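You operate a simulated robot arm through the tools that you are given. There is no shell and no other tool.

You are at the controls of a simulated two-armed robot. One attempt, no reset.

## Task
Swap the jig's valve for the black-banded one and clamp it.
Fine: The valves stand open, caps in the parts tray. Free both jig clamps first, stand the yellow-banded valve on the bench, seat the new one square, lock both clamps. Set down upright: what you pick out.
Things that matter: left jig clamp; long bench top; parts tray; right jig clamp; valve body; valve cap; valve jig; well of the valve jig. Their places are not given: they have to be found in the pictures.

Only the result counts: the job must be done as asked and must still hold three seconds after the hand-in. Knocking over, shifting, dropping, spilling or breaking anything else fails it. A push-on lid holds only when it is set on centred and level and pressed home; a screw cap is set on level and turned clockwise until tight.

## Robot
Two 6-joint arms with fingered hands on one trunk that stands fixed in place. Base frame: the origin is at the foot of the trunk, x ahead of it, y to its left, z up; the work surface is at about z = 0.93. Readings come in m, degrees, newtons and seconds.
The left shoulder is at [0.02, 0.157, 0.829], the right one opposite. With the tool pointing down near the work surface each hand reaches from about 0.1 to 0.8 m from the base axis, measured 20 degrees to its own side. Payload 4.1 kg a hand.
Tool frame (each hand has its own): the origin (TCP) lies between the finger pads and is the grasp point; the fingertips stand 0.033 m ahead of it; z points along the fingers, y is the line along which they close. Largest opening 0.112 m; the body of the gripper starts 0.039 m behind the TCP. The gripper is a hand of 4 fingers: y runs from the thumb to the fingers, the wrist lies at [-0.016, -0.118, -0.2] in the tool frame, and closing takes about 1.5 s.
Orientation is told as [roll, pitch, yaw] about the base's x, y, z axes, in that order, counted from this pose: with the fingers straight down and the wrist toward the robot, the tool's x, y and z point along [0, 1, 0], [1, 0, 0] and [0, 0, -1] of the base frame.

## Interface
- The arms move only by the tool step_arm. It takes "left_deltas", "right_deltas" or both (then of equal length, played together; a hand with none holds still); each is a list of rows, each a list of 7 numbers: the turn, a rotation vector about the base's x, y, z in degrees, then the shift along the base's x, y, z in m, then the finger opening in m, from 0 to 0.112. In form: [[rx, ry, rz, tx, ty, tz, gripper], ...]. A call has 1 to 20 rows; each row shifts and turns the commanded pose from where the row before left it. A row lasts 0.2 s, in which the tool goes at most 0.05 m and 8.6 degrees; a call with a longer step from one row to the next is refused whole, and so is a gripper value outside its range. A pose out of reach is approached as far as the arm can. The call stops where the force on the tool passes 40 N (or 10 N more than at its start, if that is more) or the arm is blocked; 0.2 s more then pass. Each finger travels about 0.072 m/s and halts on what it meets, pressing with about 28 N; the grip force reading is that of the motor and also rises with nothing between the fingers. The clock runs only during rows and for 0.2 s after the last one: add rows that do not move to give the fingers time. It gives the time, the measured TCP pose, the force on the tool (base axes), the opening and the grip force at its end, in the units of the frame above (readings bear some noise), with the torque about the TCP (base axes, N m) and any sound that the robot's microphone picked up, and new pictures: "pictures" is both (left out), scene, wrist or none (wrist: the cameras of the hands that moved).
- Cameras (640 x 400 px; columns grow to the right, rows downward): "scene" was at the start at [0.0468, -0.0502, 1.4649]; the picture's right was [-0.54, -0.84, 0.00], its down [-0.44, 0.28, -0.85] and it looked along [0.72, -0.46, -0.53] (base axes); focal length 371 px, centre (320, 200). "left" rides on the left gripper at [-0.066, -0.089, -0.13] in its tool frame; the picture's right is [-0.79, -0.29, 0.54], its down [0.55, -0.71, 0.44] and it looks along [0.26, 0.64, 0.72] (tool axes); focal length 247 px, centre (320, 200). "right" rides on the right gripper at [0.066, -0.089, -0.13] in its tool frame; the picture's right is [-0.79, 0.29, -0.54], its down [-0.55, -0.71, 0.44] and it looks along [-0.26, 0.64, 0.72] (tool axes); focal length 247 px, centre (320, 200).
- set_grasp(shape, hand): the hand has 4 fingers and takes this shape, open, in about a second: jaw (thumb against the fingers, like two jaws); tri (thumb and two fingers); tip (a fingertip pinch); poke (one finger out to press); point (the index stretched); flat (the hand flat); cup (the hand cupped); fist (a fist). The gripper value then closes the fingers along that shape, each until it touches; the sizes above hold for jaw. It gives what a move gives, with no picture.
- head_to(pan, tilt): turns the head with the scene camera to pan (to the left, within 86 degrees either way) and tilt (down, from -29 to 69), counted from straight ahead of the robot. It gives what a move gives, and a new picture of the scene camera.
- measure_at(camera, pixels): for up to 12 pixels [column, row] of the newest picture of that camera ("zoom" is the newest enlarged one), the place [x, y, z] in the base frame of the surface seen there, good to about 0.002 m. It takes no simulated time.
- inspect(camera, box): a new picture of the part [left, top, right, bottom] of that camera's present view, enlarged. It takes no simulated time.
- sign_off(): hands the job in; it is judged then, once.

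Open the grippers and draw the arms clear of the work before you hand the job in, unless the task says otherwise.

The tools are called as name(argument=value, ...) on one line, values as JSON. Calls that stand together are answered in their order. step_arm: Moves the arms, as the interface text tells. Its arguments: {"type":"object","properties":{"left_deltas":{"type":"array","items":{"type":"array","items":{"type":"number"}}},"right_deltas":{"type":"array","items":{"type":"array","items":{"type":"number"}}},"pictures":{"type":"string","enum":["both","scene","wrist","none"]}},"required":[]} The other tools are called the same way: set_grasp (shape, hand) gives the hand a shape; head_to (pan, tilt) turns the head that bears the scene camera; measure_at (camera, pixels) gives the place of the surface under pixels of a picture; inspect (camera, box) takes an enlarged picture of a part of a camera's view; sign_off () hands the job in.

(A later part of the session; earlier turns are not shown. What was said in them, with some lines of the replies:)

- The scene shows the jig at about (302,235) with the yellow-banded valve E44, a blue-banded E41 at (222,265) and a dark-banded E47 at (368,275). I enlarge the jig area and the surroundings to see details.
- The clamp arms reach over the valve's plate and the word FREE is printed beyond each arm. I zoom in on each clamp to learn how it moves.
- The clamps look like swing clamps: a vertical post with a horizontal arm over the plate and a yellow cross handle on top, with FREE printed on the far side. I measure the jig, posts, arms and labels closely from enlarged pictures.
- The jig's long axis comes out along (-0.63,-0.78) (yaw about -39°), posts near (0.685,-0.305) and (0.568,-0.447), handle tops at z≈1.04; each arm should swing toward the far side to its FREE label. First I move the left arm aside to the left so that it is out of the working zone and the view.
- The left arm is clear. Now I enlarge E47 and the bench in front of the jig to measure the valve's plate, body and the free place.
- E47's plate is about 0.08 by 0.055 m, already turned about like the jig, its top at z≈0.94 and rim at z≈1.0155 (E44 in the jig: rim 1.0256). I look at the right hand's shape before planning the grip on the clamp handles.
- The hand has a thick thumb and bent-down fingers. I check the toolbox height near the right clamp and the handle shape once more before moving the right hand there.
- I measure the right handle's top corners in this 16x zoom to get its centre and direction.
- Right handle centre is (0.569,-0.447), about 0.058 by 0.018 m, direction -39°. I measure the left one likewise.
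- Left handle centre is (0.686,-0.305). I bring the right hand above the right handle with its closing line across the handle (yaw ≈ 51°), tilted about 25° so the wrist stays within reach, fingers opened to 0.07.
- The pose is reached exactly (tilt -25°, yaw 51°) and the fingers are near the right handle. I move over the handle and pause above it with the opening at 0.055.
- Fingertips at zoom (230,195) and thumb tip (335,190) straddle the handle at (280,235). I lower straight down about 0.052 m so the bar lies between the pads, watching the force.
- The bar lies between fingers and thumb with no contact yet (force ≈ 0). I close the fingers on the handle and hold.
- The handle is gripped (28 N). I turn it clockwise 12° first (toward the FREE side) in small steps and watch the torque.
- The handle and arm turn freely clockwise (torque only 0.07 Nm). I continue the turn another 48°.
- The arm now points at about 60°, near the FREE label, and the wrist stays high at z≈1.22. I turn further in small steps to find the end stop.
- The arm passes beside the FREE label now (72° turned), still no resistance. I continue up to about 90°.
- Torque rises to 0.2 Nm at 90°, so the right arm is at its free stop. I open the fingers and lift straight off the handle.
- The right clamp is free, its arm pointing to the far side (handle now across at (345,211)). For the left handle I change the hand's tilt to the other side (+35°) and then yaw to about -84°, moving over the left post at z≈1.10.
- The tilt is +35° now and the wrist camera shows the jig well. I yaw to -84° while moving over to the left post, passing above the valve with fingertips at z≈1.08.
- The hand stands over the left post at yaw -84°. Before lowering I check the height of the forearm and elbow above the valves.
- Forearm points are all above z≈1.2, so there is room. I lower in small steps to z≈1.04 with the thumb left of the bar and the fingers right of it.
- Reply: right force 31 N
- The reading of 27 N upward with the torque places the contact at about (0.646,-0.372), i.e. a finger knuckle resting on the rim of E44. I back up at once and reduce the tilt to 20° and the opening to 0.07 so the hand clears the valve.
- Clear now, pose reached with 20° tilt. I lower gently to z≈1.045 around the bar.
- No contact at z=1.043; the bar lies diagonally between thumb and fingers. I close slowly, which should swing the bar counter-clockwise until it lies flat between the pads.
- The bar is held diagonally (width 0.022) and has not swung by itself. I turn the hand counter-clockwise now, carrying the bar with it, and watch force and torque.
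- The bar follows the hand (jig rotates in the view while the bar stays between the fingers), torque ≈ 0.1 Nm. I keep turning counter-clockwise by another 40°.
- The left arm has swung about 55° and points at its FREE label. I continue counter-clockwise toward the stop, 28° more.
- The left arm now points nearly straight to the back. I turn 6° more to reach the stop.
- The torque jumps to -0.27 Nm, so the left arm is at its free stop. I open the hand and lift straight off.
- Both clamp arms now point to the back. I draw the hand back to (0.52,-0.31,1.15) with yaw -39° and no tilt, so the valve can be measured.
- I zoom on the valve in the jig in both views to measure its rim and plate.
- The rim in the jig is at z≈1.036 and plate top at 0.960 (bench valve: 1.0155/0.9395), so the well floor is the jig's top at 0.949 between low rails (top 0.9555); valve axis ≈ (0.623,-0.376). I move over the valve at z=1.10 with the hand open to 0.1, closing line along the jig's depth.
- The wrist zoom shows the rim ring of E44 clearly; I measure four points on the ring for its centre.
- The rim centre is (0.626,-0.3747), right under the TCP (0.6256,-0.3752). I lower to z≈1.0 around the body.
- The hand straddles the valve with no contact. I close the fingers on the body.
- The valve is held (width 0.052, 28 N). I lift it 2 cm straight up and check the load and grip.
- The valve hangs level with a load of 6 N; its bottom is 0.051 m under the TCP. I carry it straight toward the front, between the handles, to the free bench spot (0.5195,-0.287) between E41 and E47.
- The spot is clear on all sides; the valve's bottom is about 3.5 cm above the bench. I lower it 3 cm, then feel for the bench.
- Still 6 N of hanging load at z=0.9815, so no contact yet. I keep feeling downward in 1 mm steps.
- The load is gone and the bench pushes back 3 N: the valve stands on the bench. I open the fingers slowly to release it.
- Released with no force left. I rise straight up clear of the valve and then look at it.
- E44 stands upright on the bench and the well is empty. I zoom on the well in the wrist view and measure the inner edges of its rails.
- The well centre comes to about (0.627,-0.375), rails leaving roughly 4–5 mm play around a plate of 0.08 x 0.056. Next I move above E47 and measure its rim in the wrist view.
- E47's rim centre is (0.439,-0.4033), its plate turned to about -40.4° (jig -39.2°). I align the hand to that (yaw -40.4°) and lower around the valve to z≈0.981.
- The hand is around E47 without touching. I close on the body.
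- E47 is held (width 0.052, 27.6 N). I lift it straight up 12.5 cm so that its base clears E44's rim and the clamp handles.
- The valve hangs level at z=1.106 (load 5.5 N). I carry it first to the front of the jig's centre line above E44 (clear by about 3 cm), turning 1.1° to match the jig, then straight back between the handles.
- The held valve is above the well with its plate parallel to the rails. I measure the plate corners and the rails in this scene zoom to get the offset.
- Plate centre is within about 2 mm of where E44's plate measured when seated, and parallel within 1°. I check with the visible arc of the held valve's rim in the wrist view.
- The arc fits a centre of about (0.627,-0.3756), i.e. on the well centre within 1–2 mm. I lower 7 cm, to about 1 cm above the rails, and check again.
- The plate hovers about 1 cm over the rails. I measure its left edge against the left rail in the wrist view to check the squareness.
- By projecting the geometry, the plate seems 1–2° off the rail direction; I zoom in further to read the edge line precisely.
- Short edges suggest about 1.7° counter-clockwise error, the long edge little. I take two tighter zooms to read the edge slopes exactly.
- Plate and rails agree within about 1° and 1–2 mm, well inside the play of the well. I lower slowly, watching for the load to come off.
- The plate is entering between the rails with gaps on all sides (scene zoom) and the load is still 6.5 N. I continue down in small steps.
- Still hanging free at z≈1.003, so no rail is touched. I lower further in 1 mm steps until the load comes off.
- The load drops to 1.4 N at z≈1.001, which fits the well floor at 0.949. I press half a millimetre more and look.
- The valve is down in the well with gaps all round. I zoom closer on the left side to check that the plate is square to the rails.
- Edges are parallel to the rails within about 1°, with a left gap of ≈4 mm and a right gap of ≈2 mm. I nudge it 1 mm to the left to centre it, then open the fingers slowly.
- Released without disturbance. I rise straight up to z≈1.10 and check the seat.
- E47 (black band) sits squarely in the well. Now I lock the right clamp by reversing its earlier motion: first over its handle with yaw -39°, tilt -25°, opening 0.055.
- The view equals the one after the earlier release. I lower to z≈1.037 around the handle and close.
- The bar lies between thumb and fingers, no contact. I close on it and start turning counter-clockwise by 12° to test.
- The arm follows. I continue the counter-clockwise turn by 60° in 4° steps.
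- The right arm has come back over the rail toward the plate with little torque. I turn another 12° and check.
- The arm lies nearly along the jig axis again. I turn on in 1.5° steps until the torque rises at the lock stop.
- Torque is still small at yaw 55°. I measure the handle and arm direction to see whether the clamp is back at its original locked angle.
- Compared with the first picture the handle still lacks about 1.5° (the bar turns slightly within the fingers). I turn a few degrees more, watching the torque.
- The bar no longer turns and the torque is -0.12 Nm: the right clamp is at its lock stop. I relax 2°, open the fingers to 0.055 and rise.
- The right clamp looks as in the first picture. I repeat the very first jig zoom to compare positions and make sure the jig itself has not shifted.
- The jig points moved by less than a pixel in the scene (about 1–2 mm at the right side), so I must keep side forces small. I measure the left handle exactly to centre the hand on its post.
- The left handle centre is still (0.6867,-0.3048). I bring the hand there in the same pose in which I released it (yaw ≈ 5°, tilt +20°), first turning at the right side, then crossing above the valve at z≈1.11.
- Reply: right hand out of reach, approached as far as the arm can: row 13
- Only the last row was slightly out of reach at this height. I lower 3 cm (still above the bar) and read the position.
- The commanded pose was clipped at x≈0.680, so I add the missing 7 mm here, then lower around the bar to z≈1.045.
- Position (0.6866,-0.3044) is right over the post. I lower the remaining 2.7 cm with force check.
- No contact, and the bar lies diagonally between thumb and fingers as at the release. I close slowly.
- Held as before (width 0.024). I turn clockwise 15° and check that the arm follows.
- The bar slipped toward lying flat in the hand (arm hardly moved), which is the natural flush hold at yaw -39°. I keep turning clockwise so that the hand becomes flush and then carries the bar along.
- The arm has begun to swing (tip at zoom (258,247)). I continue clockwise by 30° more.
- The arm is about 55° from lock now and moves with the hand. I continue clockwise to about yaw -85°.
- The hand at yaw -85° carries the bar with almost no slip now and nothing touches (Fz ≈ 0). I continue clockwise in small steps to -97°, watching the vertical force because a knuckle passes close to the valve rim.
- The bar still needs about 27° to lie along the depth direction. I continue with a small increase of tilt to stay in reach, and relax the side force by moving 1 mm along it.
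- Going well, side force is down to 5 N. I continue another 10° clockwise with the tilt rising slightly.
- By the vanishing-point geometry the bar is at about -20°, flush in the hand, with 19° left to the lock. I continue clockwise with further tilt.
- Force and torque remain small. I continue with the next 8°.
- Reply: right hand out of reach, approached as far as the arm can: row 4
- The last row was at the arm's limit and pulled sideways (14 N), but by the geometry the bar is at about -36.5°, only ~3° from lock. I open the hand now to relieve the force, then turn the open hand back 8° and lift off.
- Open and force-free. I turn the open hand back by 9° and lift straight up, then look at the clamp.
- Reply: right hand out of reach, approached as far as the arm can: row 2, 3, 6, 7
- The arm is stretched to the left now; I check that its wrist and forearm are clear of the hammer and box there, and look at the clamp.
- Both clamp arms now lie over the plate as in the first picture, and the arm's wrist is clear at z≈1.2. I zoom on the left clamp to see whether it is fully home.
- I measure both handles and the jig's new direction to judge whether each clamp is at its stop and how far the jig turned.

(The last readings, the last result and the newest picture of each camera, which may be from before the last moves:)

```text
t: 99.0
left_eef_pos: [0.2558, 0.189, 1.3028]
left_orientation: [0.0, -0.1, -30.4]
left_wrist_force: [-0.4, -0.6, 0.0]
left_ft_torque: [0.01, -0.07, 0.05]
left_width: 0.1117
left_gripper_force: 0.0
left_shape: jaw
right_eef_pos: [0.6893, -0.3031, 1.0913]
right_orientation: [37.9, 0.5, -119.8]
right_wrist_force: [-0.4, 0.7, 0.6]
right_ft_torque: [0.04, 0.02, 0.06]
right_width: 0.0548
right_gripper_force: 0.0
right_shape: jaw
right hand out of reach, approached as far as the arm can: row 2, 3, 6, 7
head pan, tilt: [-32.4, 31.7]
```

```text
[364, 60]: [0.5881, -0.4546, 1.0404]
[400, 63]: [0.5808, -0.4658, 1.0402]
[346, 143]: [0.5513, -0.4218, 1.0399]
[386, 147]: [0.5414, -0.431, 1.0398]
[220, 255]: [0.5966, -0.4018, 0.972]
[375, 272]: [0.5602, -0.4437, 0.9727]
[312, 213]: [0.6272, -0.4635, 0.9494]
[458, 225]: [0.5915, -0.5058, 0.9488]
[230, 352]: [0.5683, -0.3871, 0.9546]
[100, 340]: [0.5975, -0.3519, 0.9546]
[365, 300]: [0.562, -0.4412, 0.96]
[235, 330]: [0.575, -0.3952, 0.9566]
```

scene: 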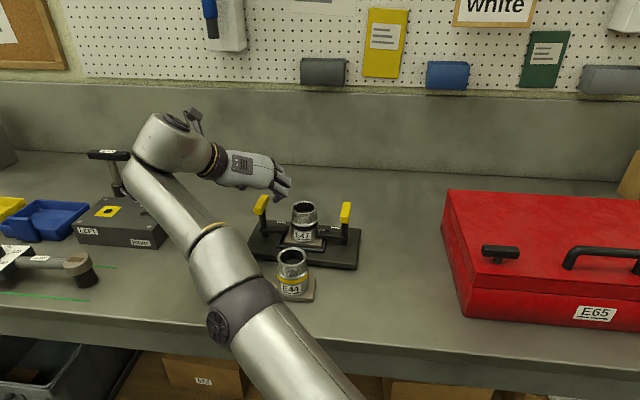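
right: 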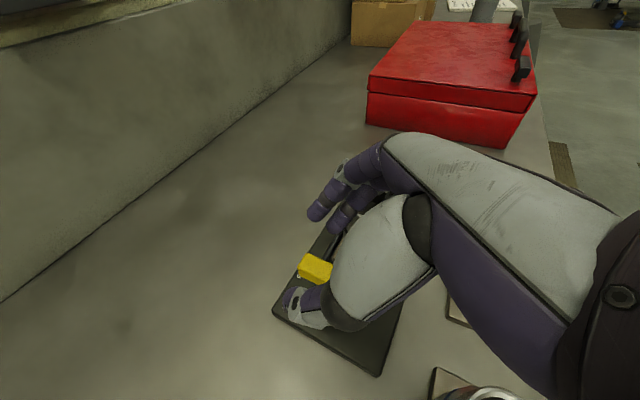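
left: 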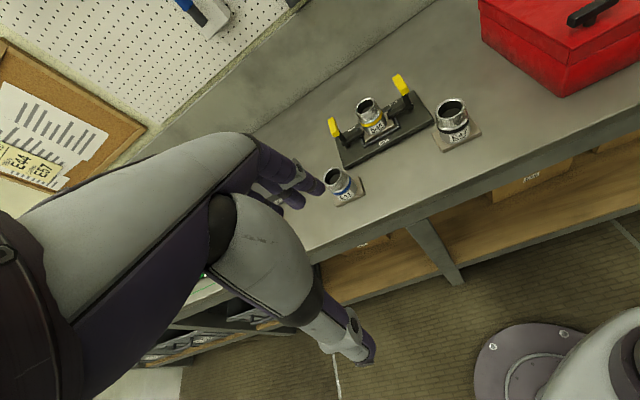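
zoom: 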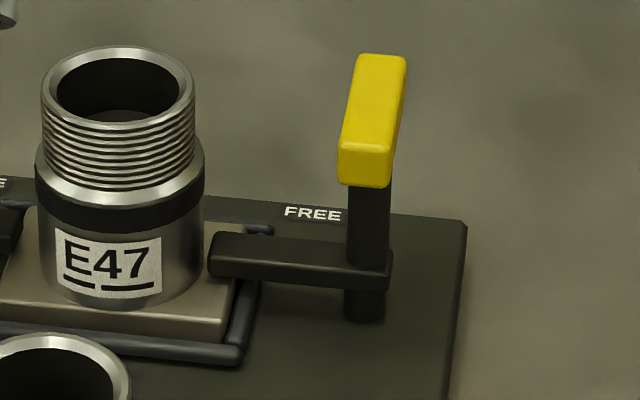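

Both arms are parallel to the rails (about -41°) and both handles agree within 0.5°, so the clamps are home; the jig itself has turned about 2–3° around its centre. I draw the hand back in a safe arc to take a clear look from above.

step_arm(right_deltas=[[0, 0, 7.5, -0.006, 0, 0.003, 0.06], [0, 0, 7.5, -0.006, 0, 0.003, 0.06], [0, 0, 7.5, -0.006, 0, 0.003, 0.06], [0, 0, 7.5, -0.006, 0, 0.003, 0.06], [0, 0, 7.5, -0.006, 0, 0.003, 0.06], [-1.06, 7.53, 0, -0.018, 0, 0.004, 0.06], [-1.06, 7.53, 0, -0.02, 0, 0.004, 0.06], [-1.06, 7.53, 0, -0.02, 0, 0.004, 0.06], [-1.06, 7.53, 0, -0.02, 0, 0.004, 0.06], [-1.06, 7.53, 0, -0.02, 0, 0.004, 0.06], [0, 0, 7.2, -0.006, 0, 0.004, 0.06], [0, 0, 7.2, -0.006, 0, 0.004, 0.06], [0, 0, 7.2, -0.006, 0, 0.004, 0.06], [0, 0, 7.2, -0.006, 0, 0.004, 0.06], [0, 0, 7.2, -0.006, 0, 0.004, 0.06], [0, 0, 7.2, -0.006, 0, 0.004, 0.06]])

inspect(camera="right", box=[150, 90, 400, 300])

```text
t: 102.4
left_eef_pos: [0.2577, 0.1905, 1.3007]
left_orientation: [-0.1, 0.0, -30.4]
left_wrist_force: [0.5, -0.2, -0.1]
left_ft_torque: [-0.03, 0.02, 0.01]
left_width: 0.1115
left_gripper_force: 0.0
left_shape: jaw
right_eef_pos: [0.6249, -0.2934, 1.2028]
right_orientation: [-0.3, 0.2, -39.2]
right_wrist_force: [0.0, 0.4, 0.1]
right_ft_torque: [-0.01, 0.02, 0.0]
right_width: 0.0599
right_gripper_force: 0.1
right_shape: jaw
right hand out of reach, approached as far as the arm can: row 1, 2, 3, 4, 5, 7, 8, 9, 10, 11, 12, 13, 14, 15, 16
head pan, tilt: [-32.4, 31.7]
```

scene: 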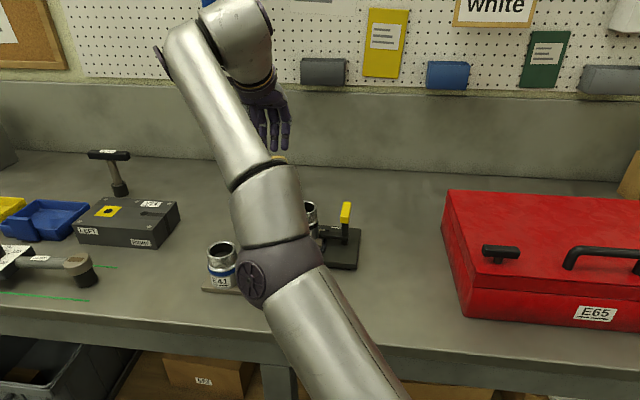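
right: 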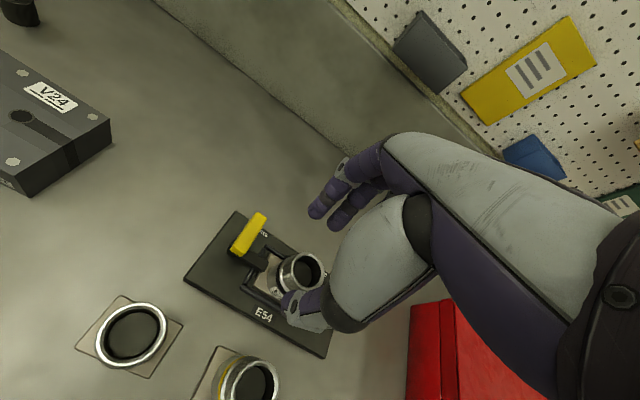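

```text
1.90 times, centred on (275, 195) of right
```

zoom: 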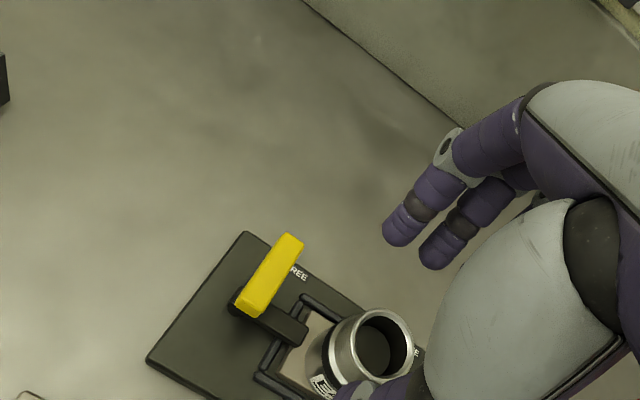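

The hand is high and clear. I bring it back to about (0.50,-0.30,1.15) for an unobstructed view of the whole jig.

step_arm(right_deltas=[[0, 0, 0, -0.031, -0.002, -0.0125, 0.08], [0, 0, 0, -0.031, -0.002, -0.0125, 0.09], [0, 0, 0, -0.031, -0.002, -0.0125, 0.1], [0, 0, 0, -0.031, -0.002, -0.0125, 0.1]])

inspect(camera="right", box=[150, 90, 370, 260])

```text
t: 103.4
left_eef_pos: [0.2558, 0.189, 1.3022]
left_orientation: [0.1, 0.1, -30.3]
left_wrist_force: [0.0, 0.4, -0.8]
left_ft_torque: [-0.02, -0.01, -0.01]
left_width: 0.1118
left_gripper_force: 0.0
left_shape: jaw
right_eef_pos: [0.6046, -0.3013, 1.2244]
right_orientation: [-0.1, 0.1, -39.5]
right_wrist_force: [0.7, 0.3, 0.7]
right_ft_torque: [-0.01, -0.01, 0.05]
right_width: 0.0999
right_gripper_force: 0.2
right_shape: jaw
right hand out of reach, approached as far as the arm can: row 1, 2, 3, 4
head pan, tilt: [-32.4, 31.7]
```

scene: 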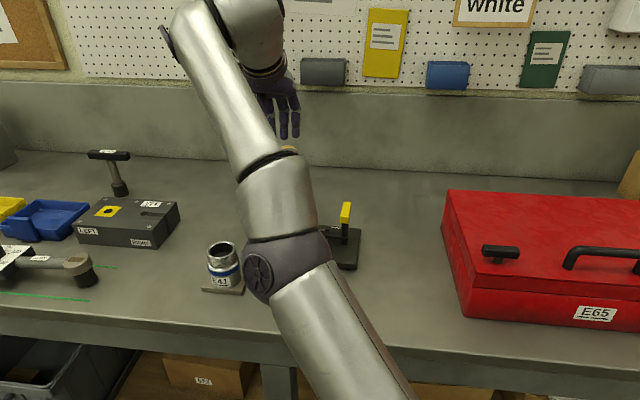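
right: 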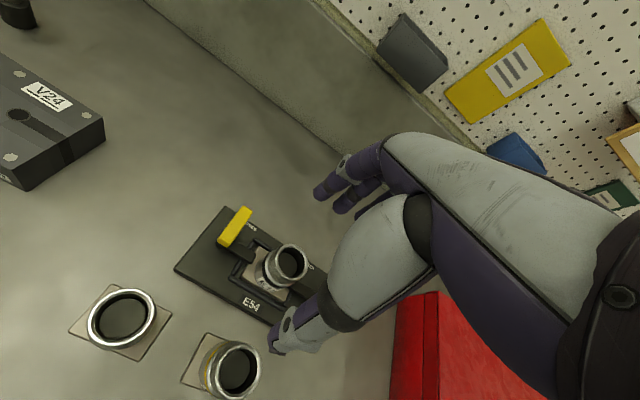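

```text
2.35 times, centred on (260, 175) of right
```

zoom: 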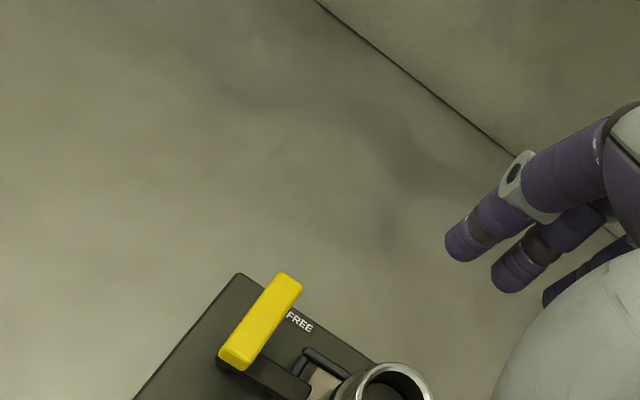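

The arm now reports out of reach for every row and drifts upward, so it has got into an awkward joint configuration. I measure points along the arm to understand it before moving further.

measure_at(camera="scene", pixels=[[260, 275], [285, 255], [320, 340], [275, 200], [240, 140], [215, 80], [195, 20], [250, 15], [265, 75], [285, 120]])

inspect(camera="scene", box=[120, 0, 440, 400])

```text
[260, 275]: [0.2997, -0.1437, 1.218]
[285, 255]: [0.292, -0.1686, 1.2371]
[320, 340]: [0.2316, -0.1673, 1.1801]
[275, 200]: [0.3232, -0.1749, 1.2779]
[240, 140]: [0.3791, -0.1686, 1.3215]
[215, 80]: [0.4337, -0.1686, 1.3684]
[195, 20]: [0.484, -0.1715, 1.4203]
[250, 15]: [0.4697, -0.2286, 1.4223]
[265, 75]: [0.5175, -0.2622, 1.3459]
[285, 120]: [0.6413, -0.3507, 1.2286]
```

```text
1.00 times, centred on (280, 200) of scene (not enlarged: the box is as wide or as high as the picture)
```

zoom: 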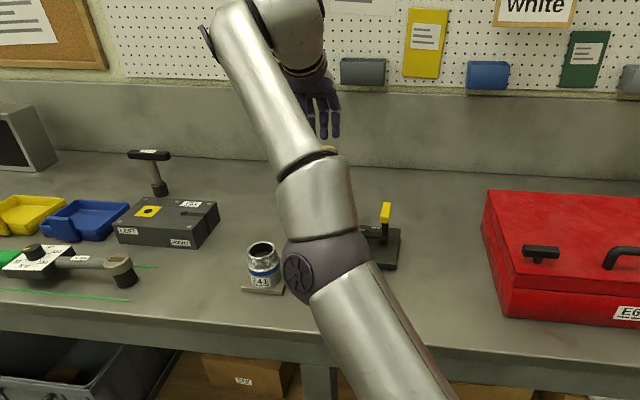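

The arm is nearly straight (shoulder–elbow–wrist in line), which explains why inward commands stall. I try a sideways-and-down motion to let the elbow bend again, well above the work.

step_arm(right_deltas=[[0, 0, 0, -0.01, -0.03, -0.01, 0.1], [0, 0, 0, -0.01, -0.03, -0.01, 0.1], [0, 0, 0, -0.01, -0.03, -0.01, 0.1]])

```text
t: 104.2
left_eef_pos: [0.2554, 0.1902, 1.3007]
left_orientation: [0.1, 0.0, -30.3]
left_wrist_force: [-1.0, 0.2, -0.2]
left_ft_torque: [-0.02, -0.01, -0.01]
left_width: 0.1116
left_gripper_force: 0.2
left_shape: jaw
right_eef_pos: [0.598, -0.396, 1.216]
right_orientation: [-0.3, 0.2, -39.4]
right_wrist_force: [1.2, 0.4, -0.1]
right_ft_torque: [0.0, 0.03, -0.02]
right_width: 0.0999
right_gripper_force: 0.1
right_shape: jaw
right hand out of reach, approached as far as the arm can: row 1, 2, 3
head pan, tilt: [-32.4, 31.7]
```

scene: 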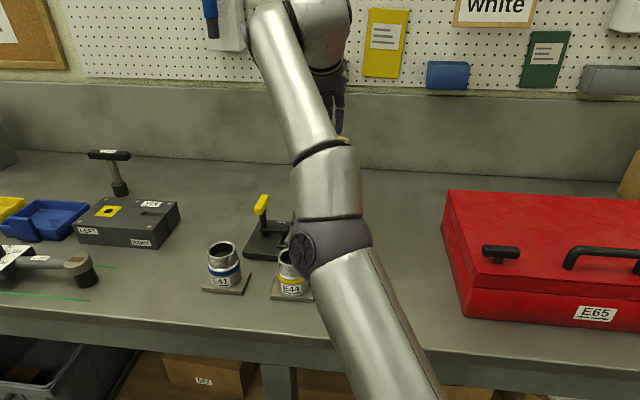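
right: 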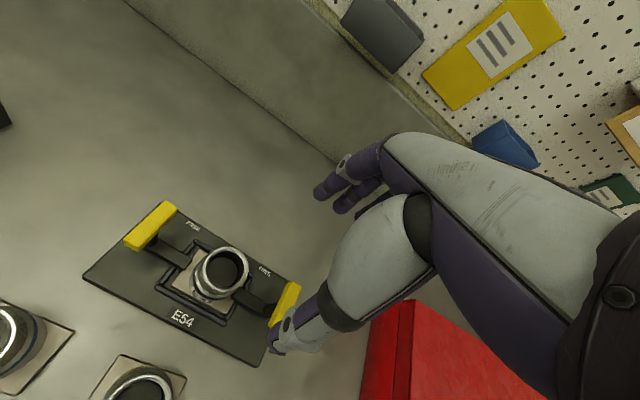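

The hand followed sideways and now offers a fine top view of the jig with both clamps closed over the plate. I zoom in on it.

inspect(camera="right", box=[75, 185, 315, 370])

inspect(camera="right", box=[110, 190, 210, 290])

```text
2.16 times, centred on (195, 278) of right
```

zoom: 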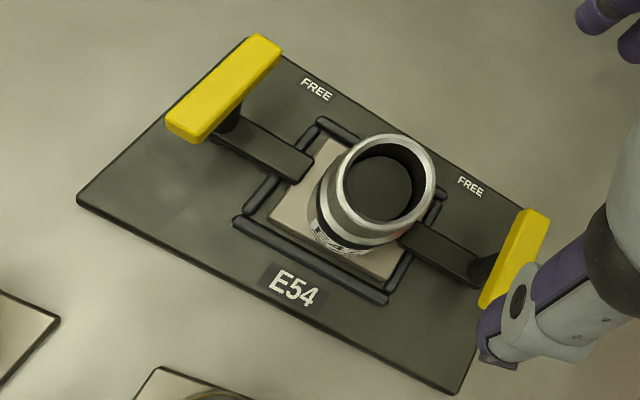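

```text
4.00 times, centred on (160, 240) of right
```

zoom: 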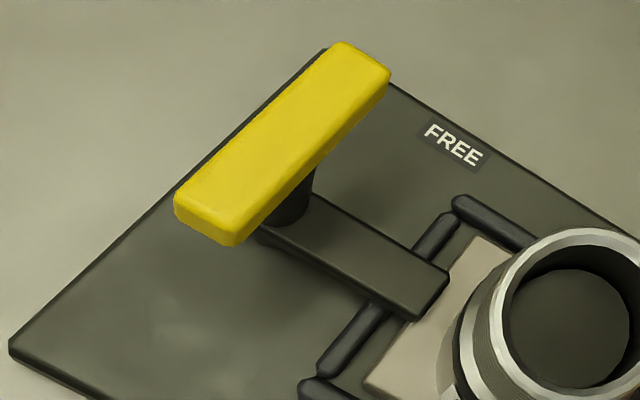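

The top view confirms it: both arms run parallel to the jig's long edges over the plate (slopes match the jig's vanishing point within 1°), and the plate is parallel to the rails. Now I withdraw the right arm; first a test of moving straight right and up.

step_arm(right_deltas=[[0, 0, 0, -0.005, -0.04, 0, 0.1], [0, 0, 0, -0.005, -0.04, 0, 0.1], [0, 0, 0, -0.01, -0.04, 0, 0.1], [0, 0, 0, -0.01, -0.04, 0, 0.1]])

```text
t: 105.2
left_eef_pos: [0.2562, 0.1905, 1.301]
left_orientation: [0.1, 0.0, -30.3]
left_wrist_force: [-0.2, 0.4, 0.1]
left_ft_torque: [-0.05, 0.03, 0.04]
left_width: 0.1118
left_gripper_force: 0.1
left_shape: jaw
right_eef_pos: [0.5584, -0.547, 1.2031]
right_orientation: [-0.1, 0.3, -39.3]
right_wrist_force: [-0.5, 0.1, 0.0]
right_ft_torque: [-0.02, 0.0, 0.0]
right_width: 0.1002
right_gripper_force: 0.0
right_shape: jaw
right hand out of reach, approached as far as the arm can: row 2, 4
head pan, tilt: [-32.4, 31.7]
```

scene: 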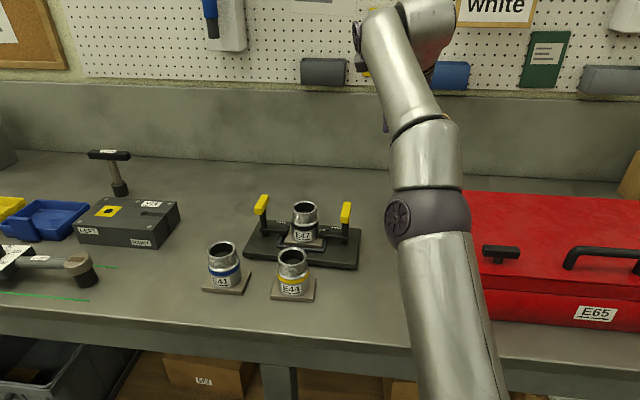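
right: 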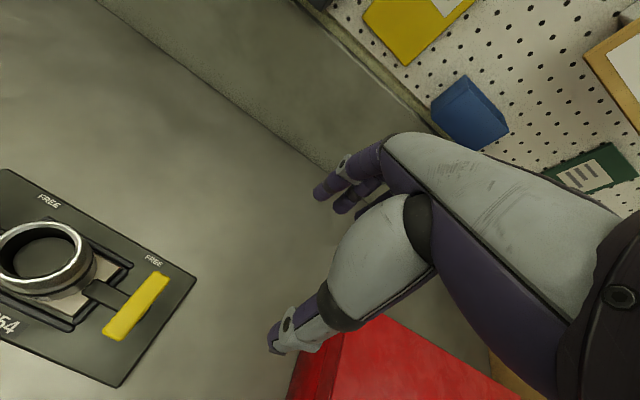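

The hand is now to the right, clear of the jig, and the scene shows everything unobstructed. I zoom on the jig and on the surrounding valves for a final check.

inspect(camera="scene", box=[190, 180, 410, 318])

inspect(camera="scene", box=[240, 190, 365, 272])

```text
2.90 times, centred on (300, 249) of scene
```

zoom: 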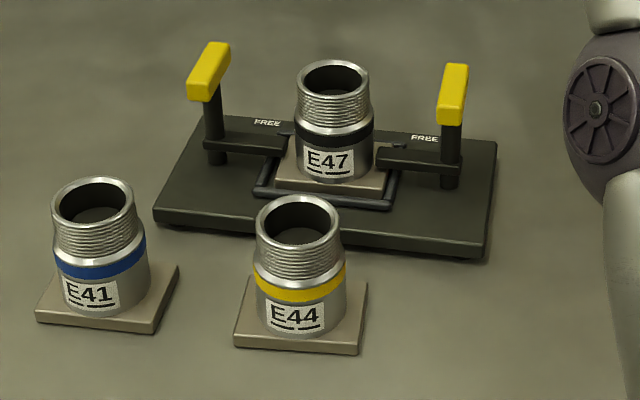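

```text
4.88 times, centred on (302, 231) of scene
```

zoom: 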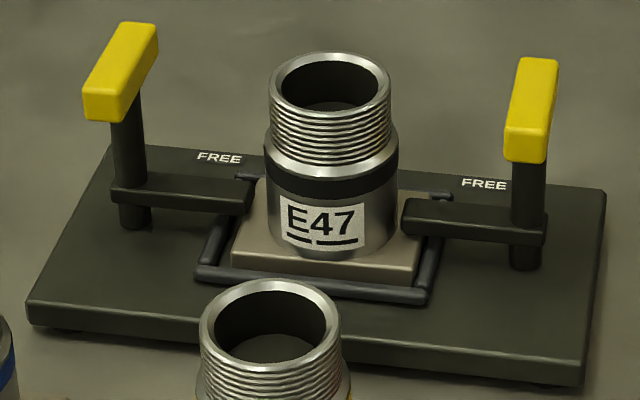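

Everything stands as wanted. I take one closer zoom of each clamp arm to be sure that the left one is as fully home as the right one.

inspect(camera="scene", box=[255, 212, 300, 245])

inspect(camera="scene", box=[312, 216, 357, 249])

```text
12.12 times, centred on (278, 228) of scene
```

zoom: 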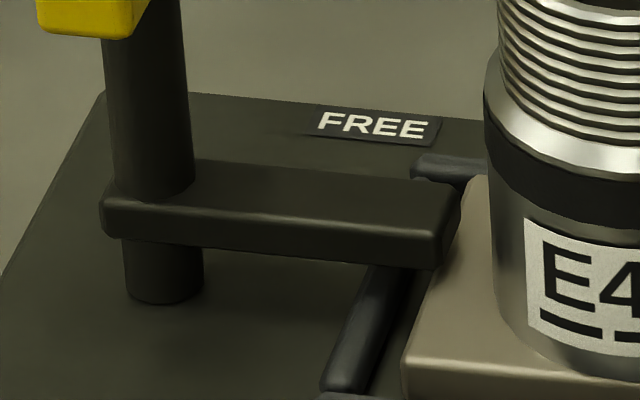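

```text
12.12 times, centred on (334, 232) of scene
```

zoom: 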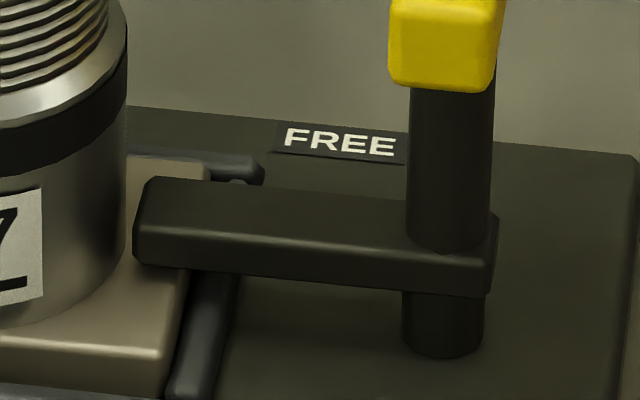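

Both arms run parallel to the jig edges and lie over the plate. E47 is seated between the rails, E44 stands upright on the bench, and E41 and the rest are untouched. Both hands are open and clear of the work, so I hand the job in.

sign_off()

```text
The job is handed in.
```

I swapped the valve and handed the job in, but the jig turned a few degrees on the bench while I worked the clamps. I have no verdict back yet.

- **New valve:** the black-banded E47 sits in the jig's well. Its plate lines up with the rails to about 1°, and a slight gap was visible between the plate and the rails on each side I could check.
- **Clamps:** both were freed before the swap and turned back to lock afterwards. The right one stopped turning at the end of its travel. The left one was at the arm's reach limit before I felt it stop. In the last pictures it lies parallel to the jig edge within about 1°, like the right one.
- **Old valve:** the yellow-banded E44 stands upright on the bench in front of the jig.
- **Jig shift:** the jig is not fixed to the bench. It turned about 2.5–3° clockwise while I worked the clamps; its centre moved only about 1 mm, but the right post moved about 6 mm. I did not try to push it back.
- **Contact:** early on, a knuckle pressed on the rim of E44 with about 27 N while it was still in the jig. I backed off at once, and it was not knocked over.
- **Everything else:** E41 has not moved. The toolbox, trays and tools were not touched.

Both hands are open and clear of the work. The right arm ended almost straight, out to the right of the jig.
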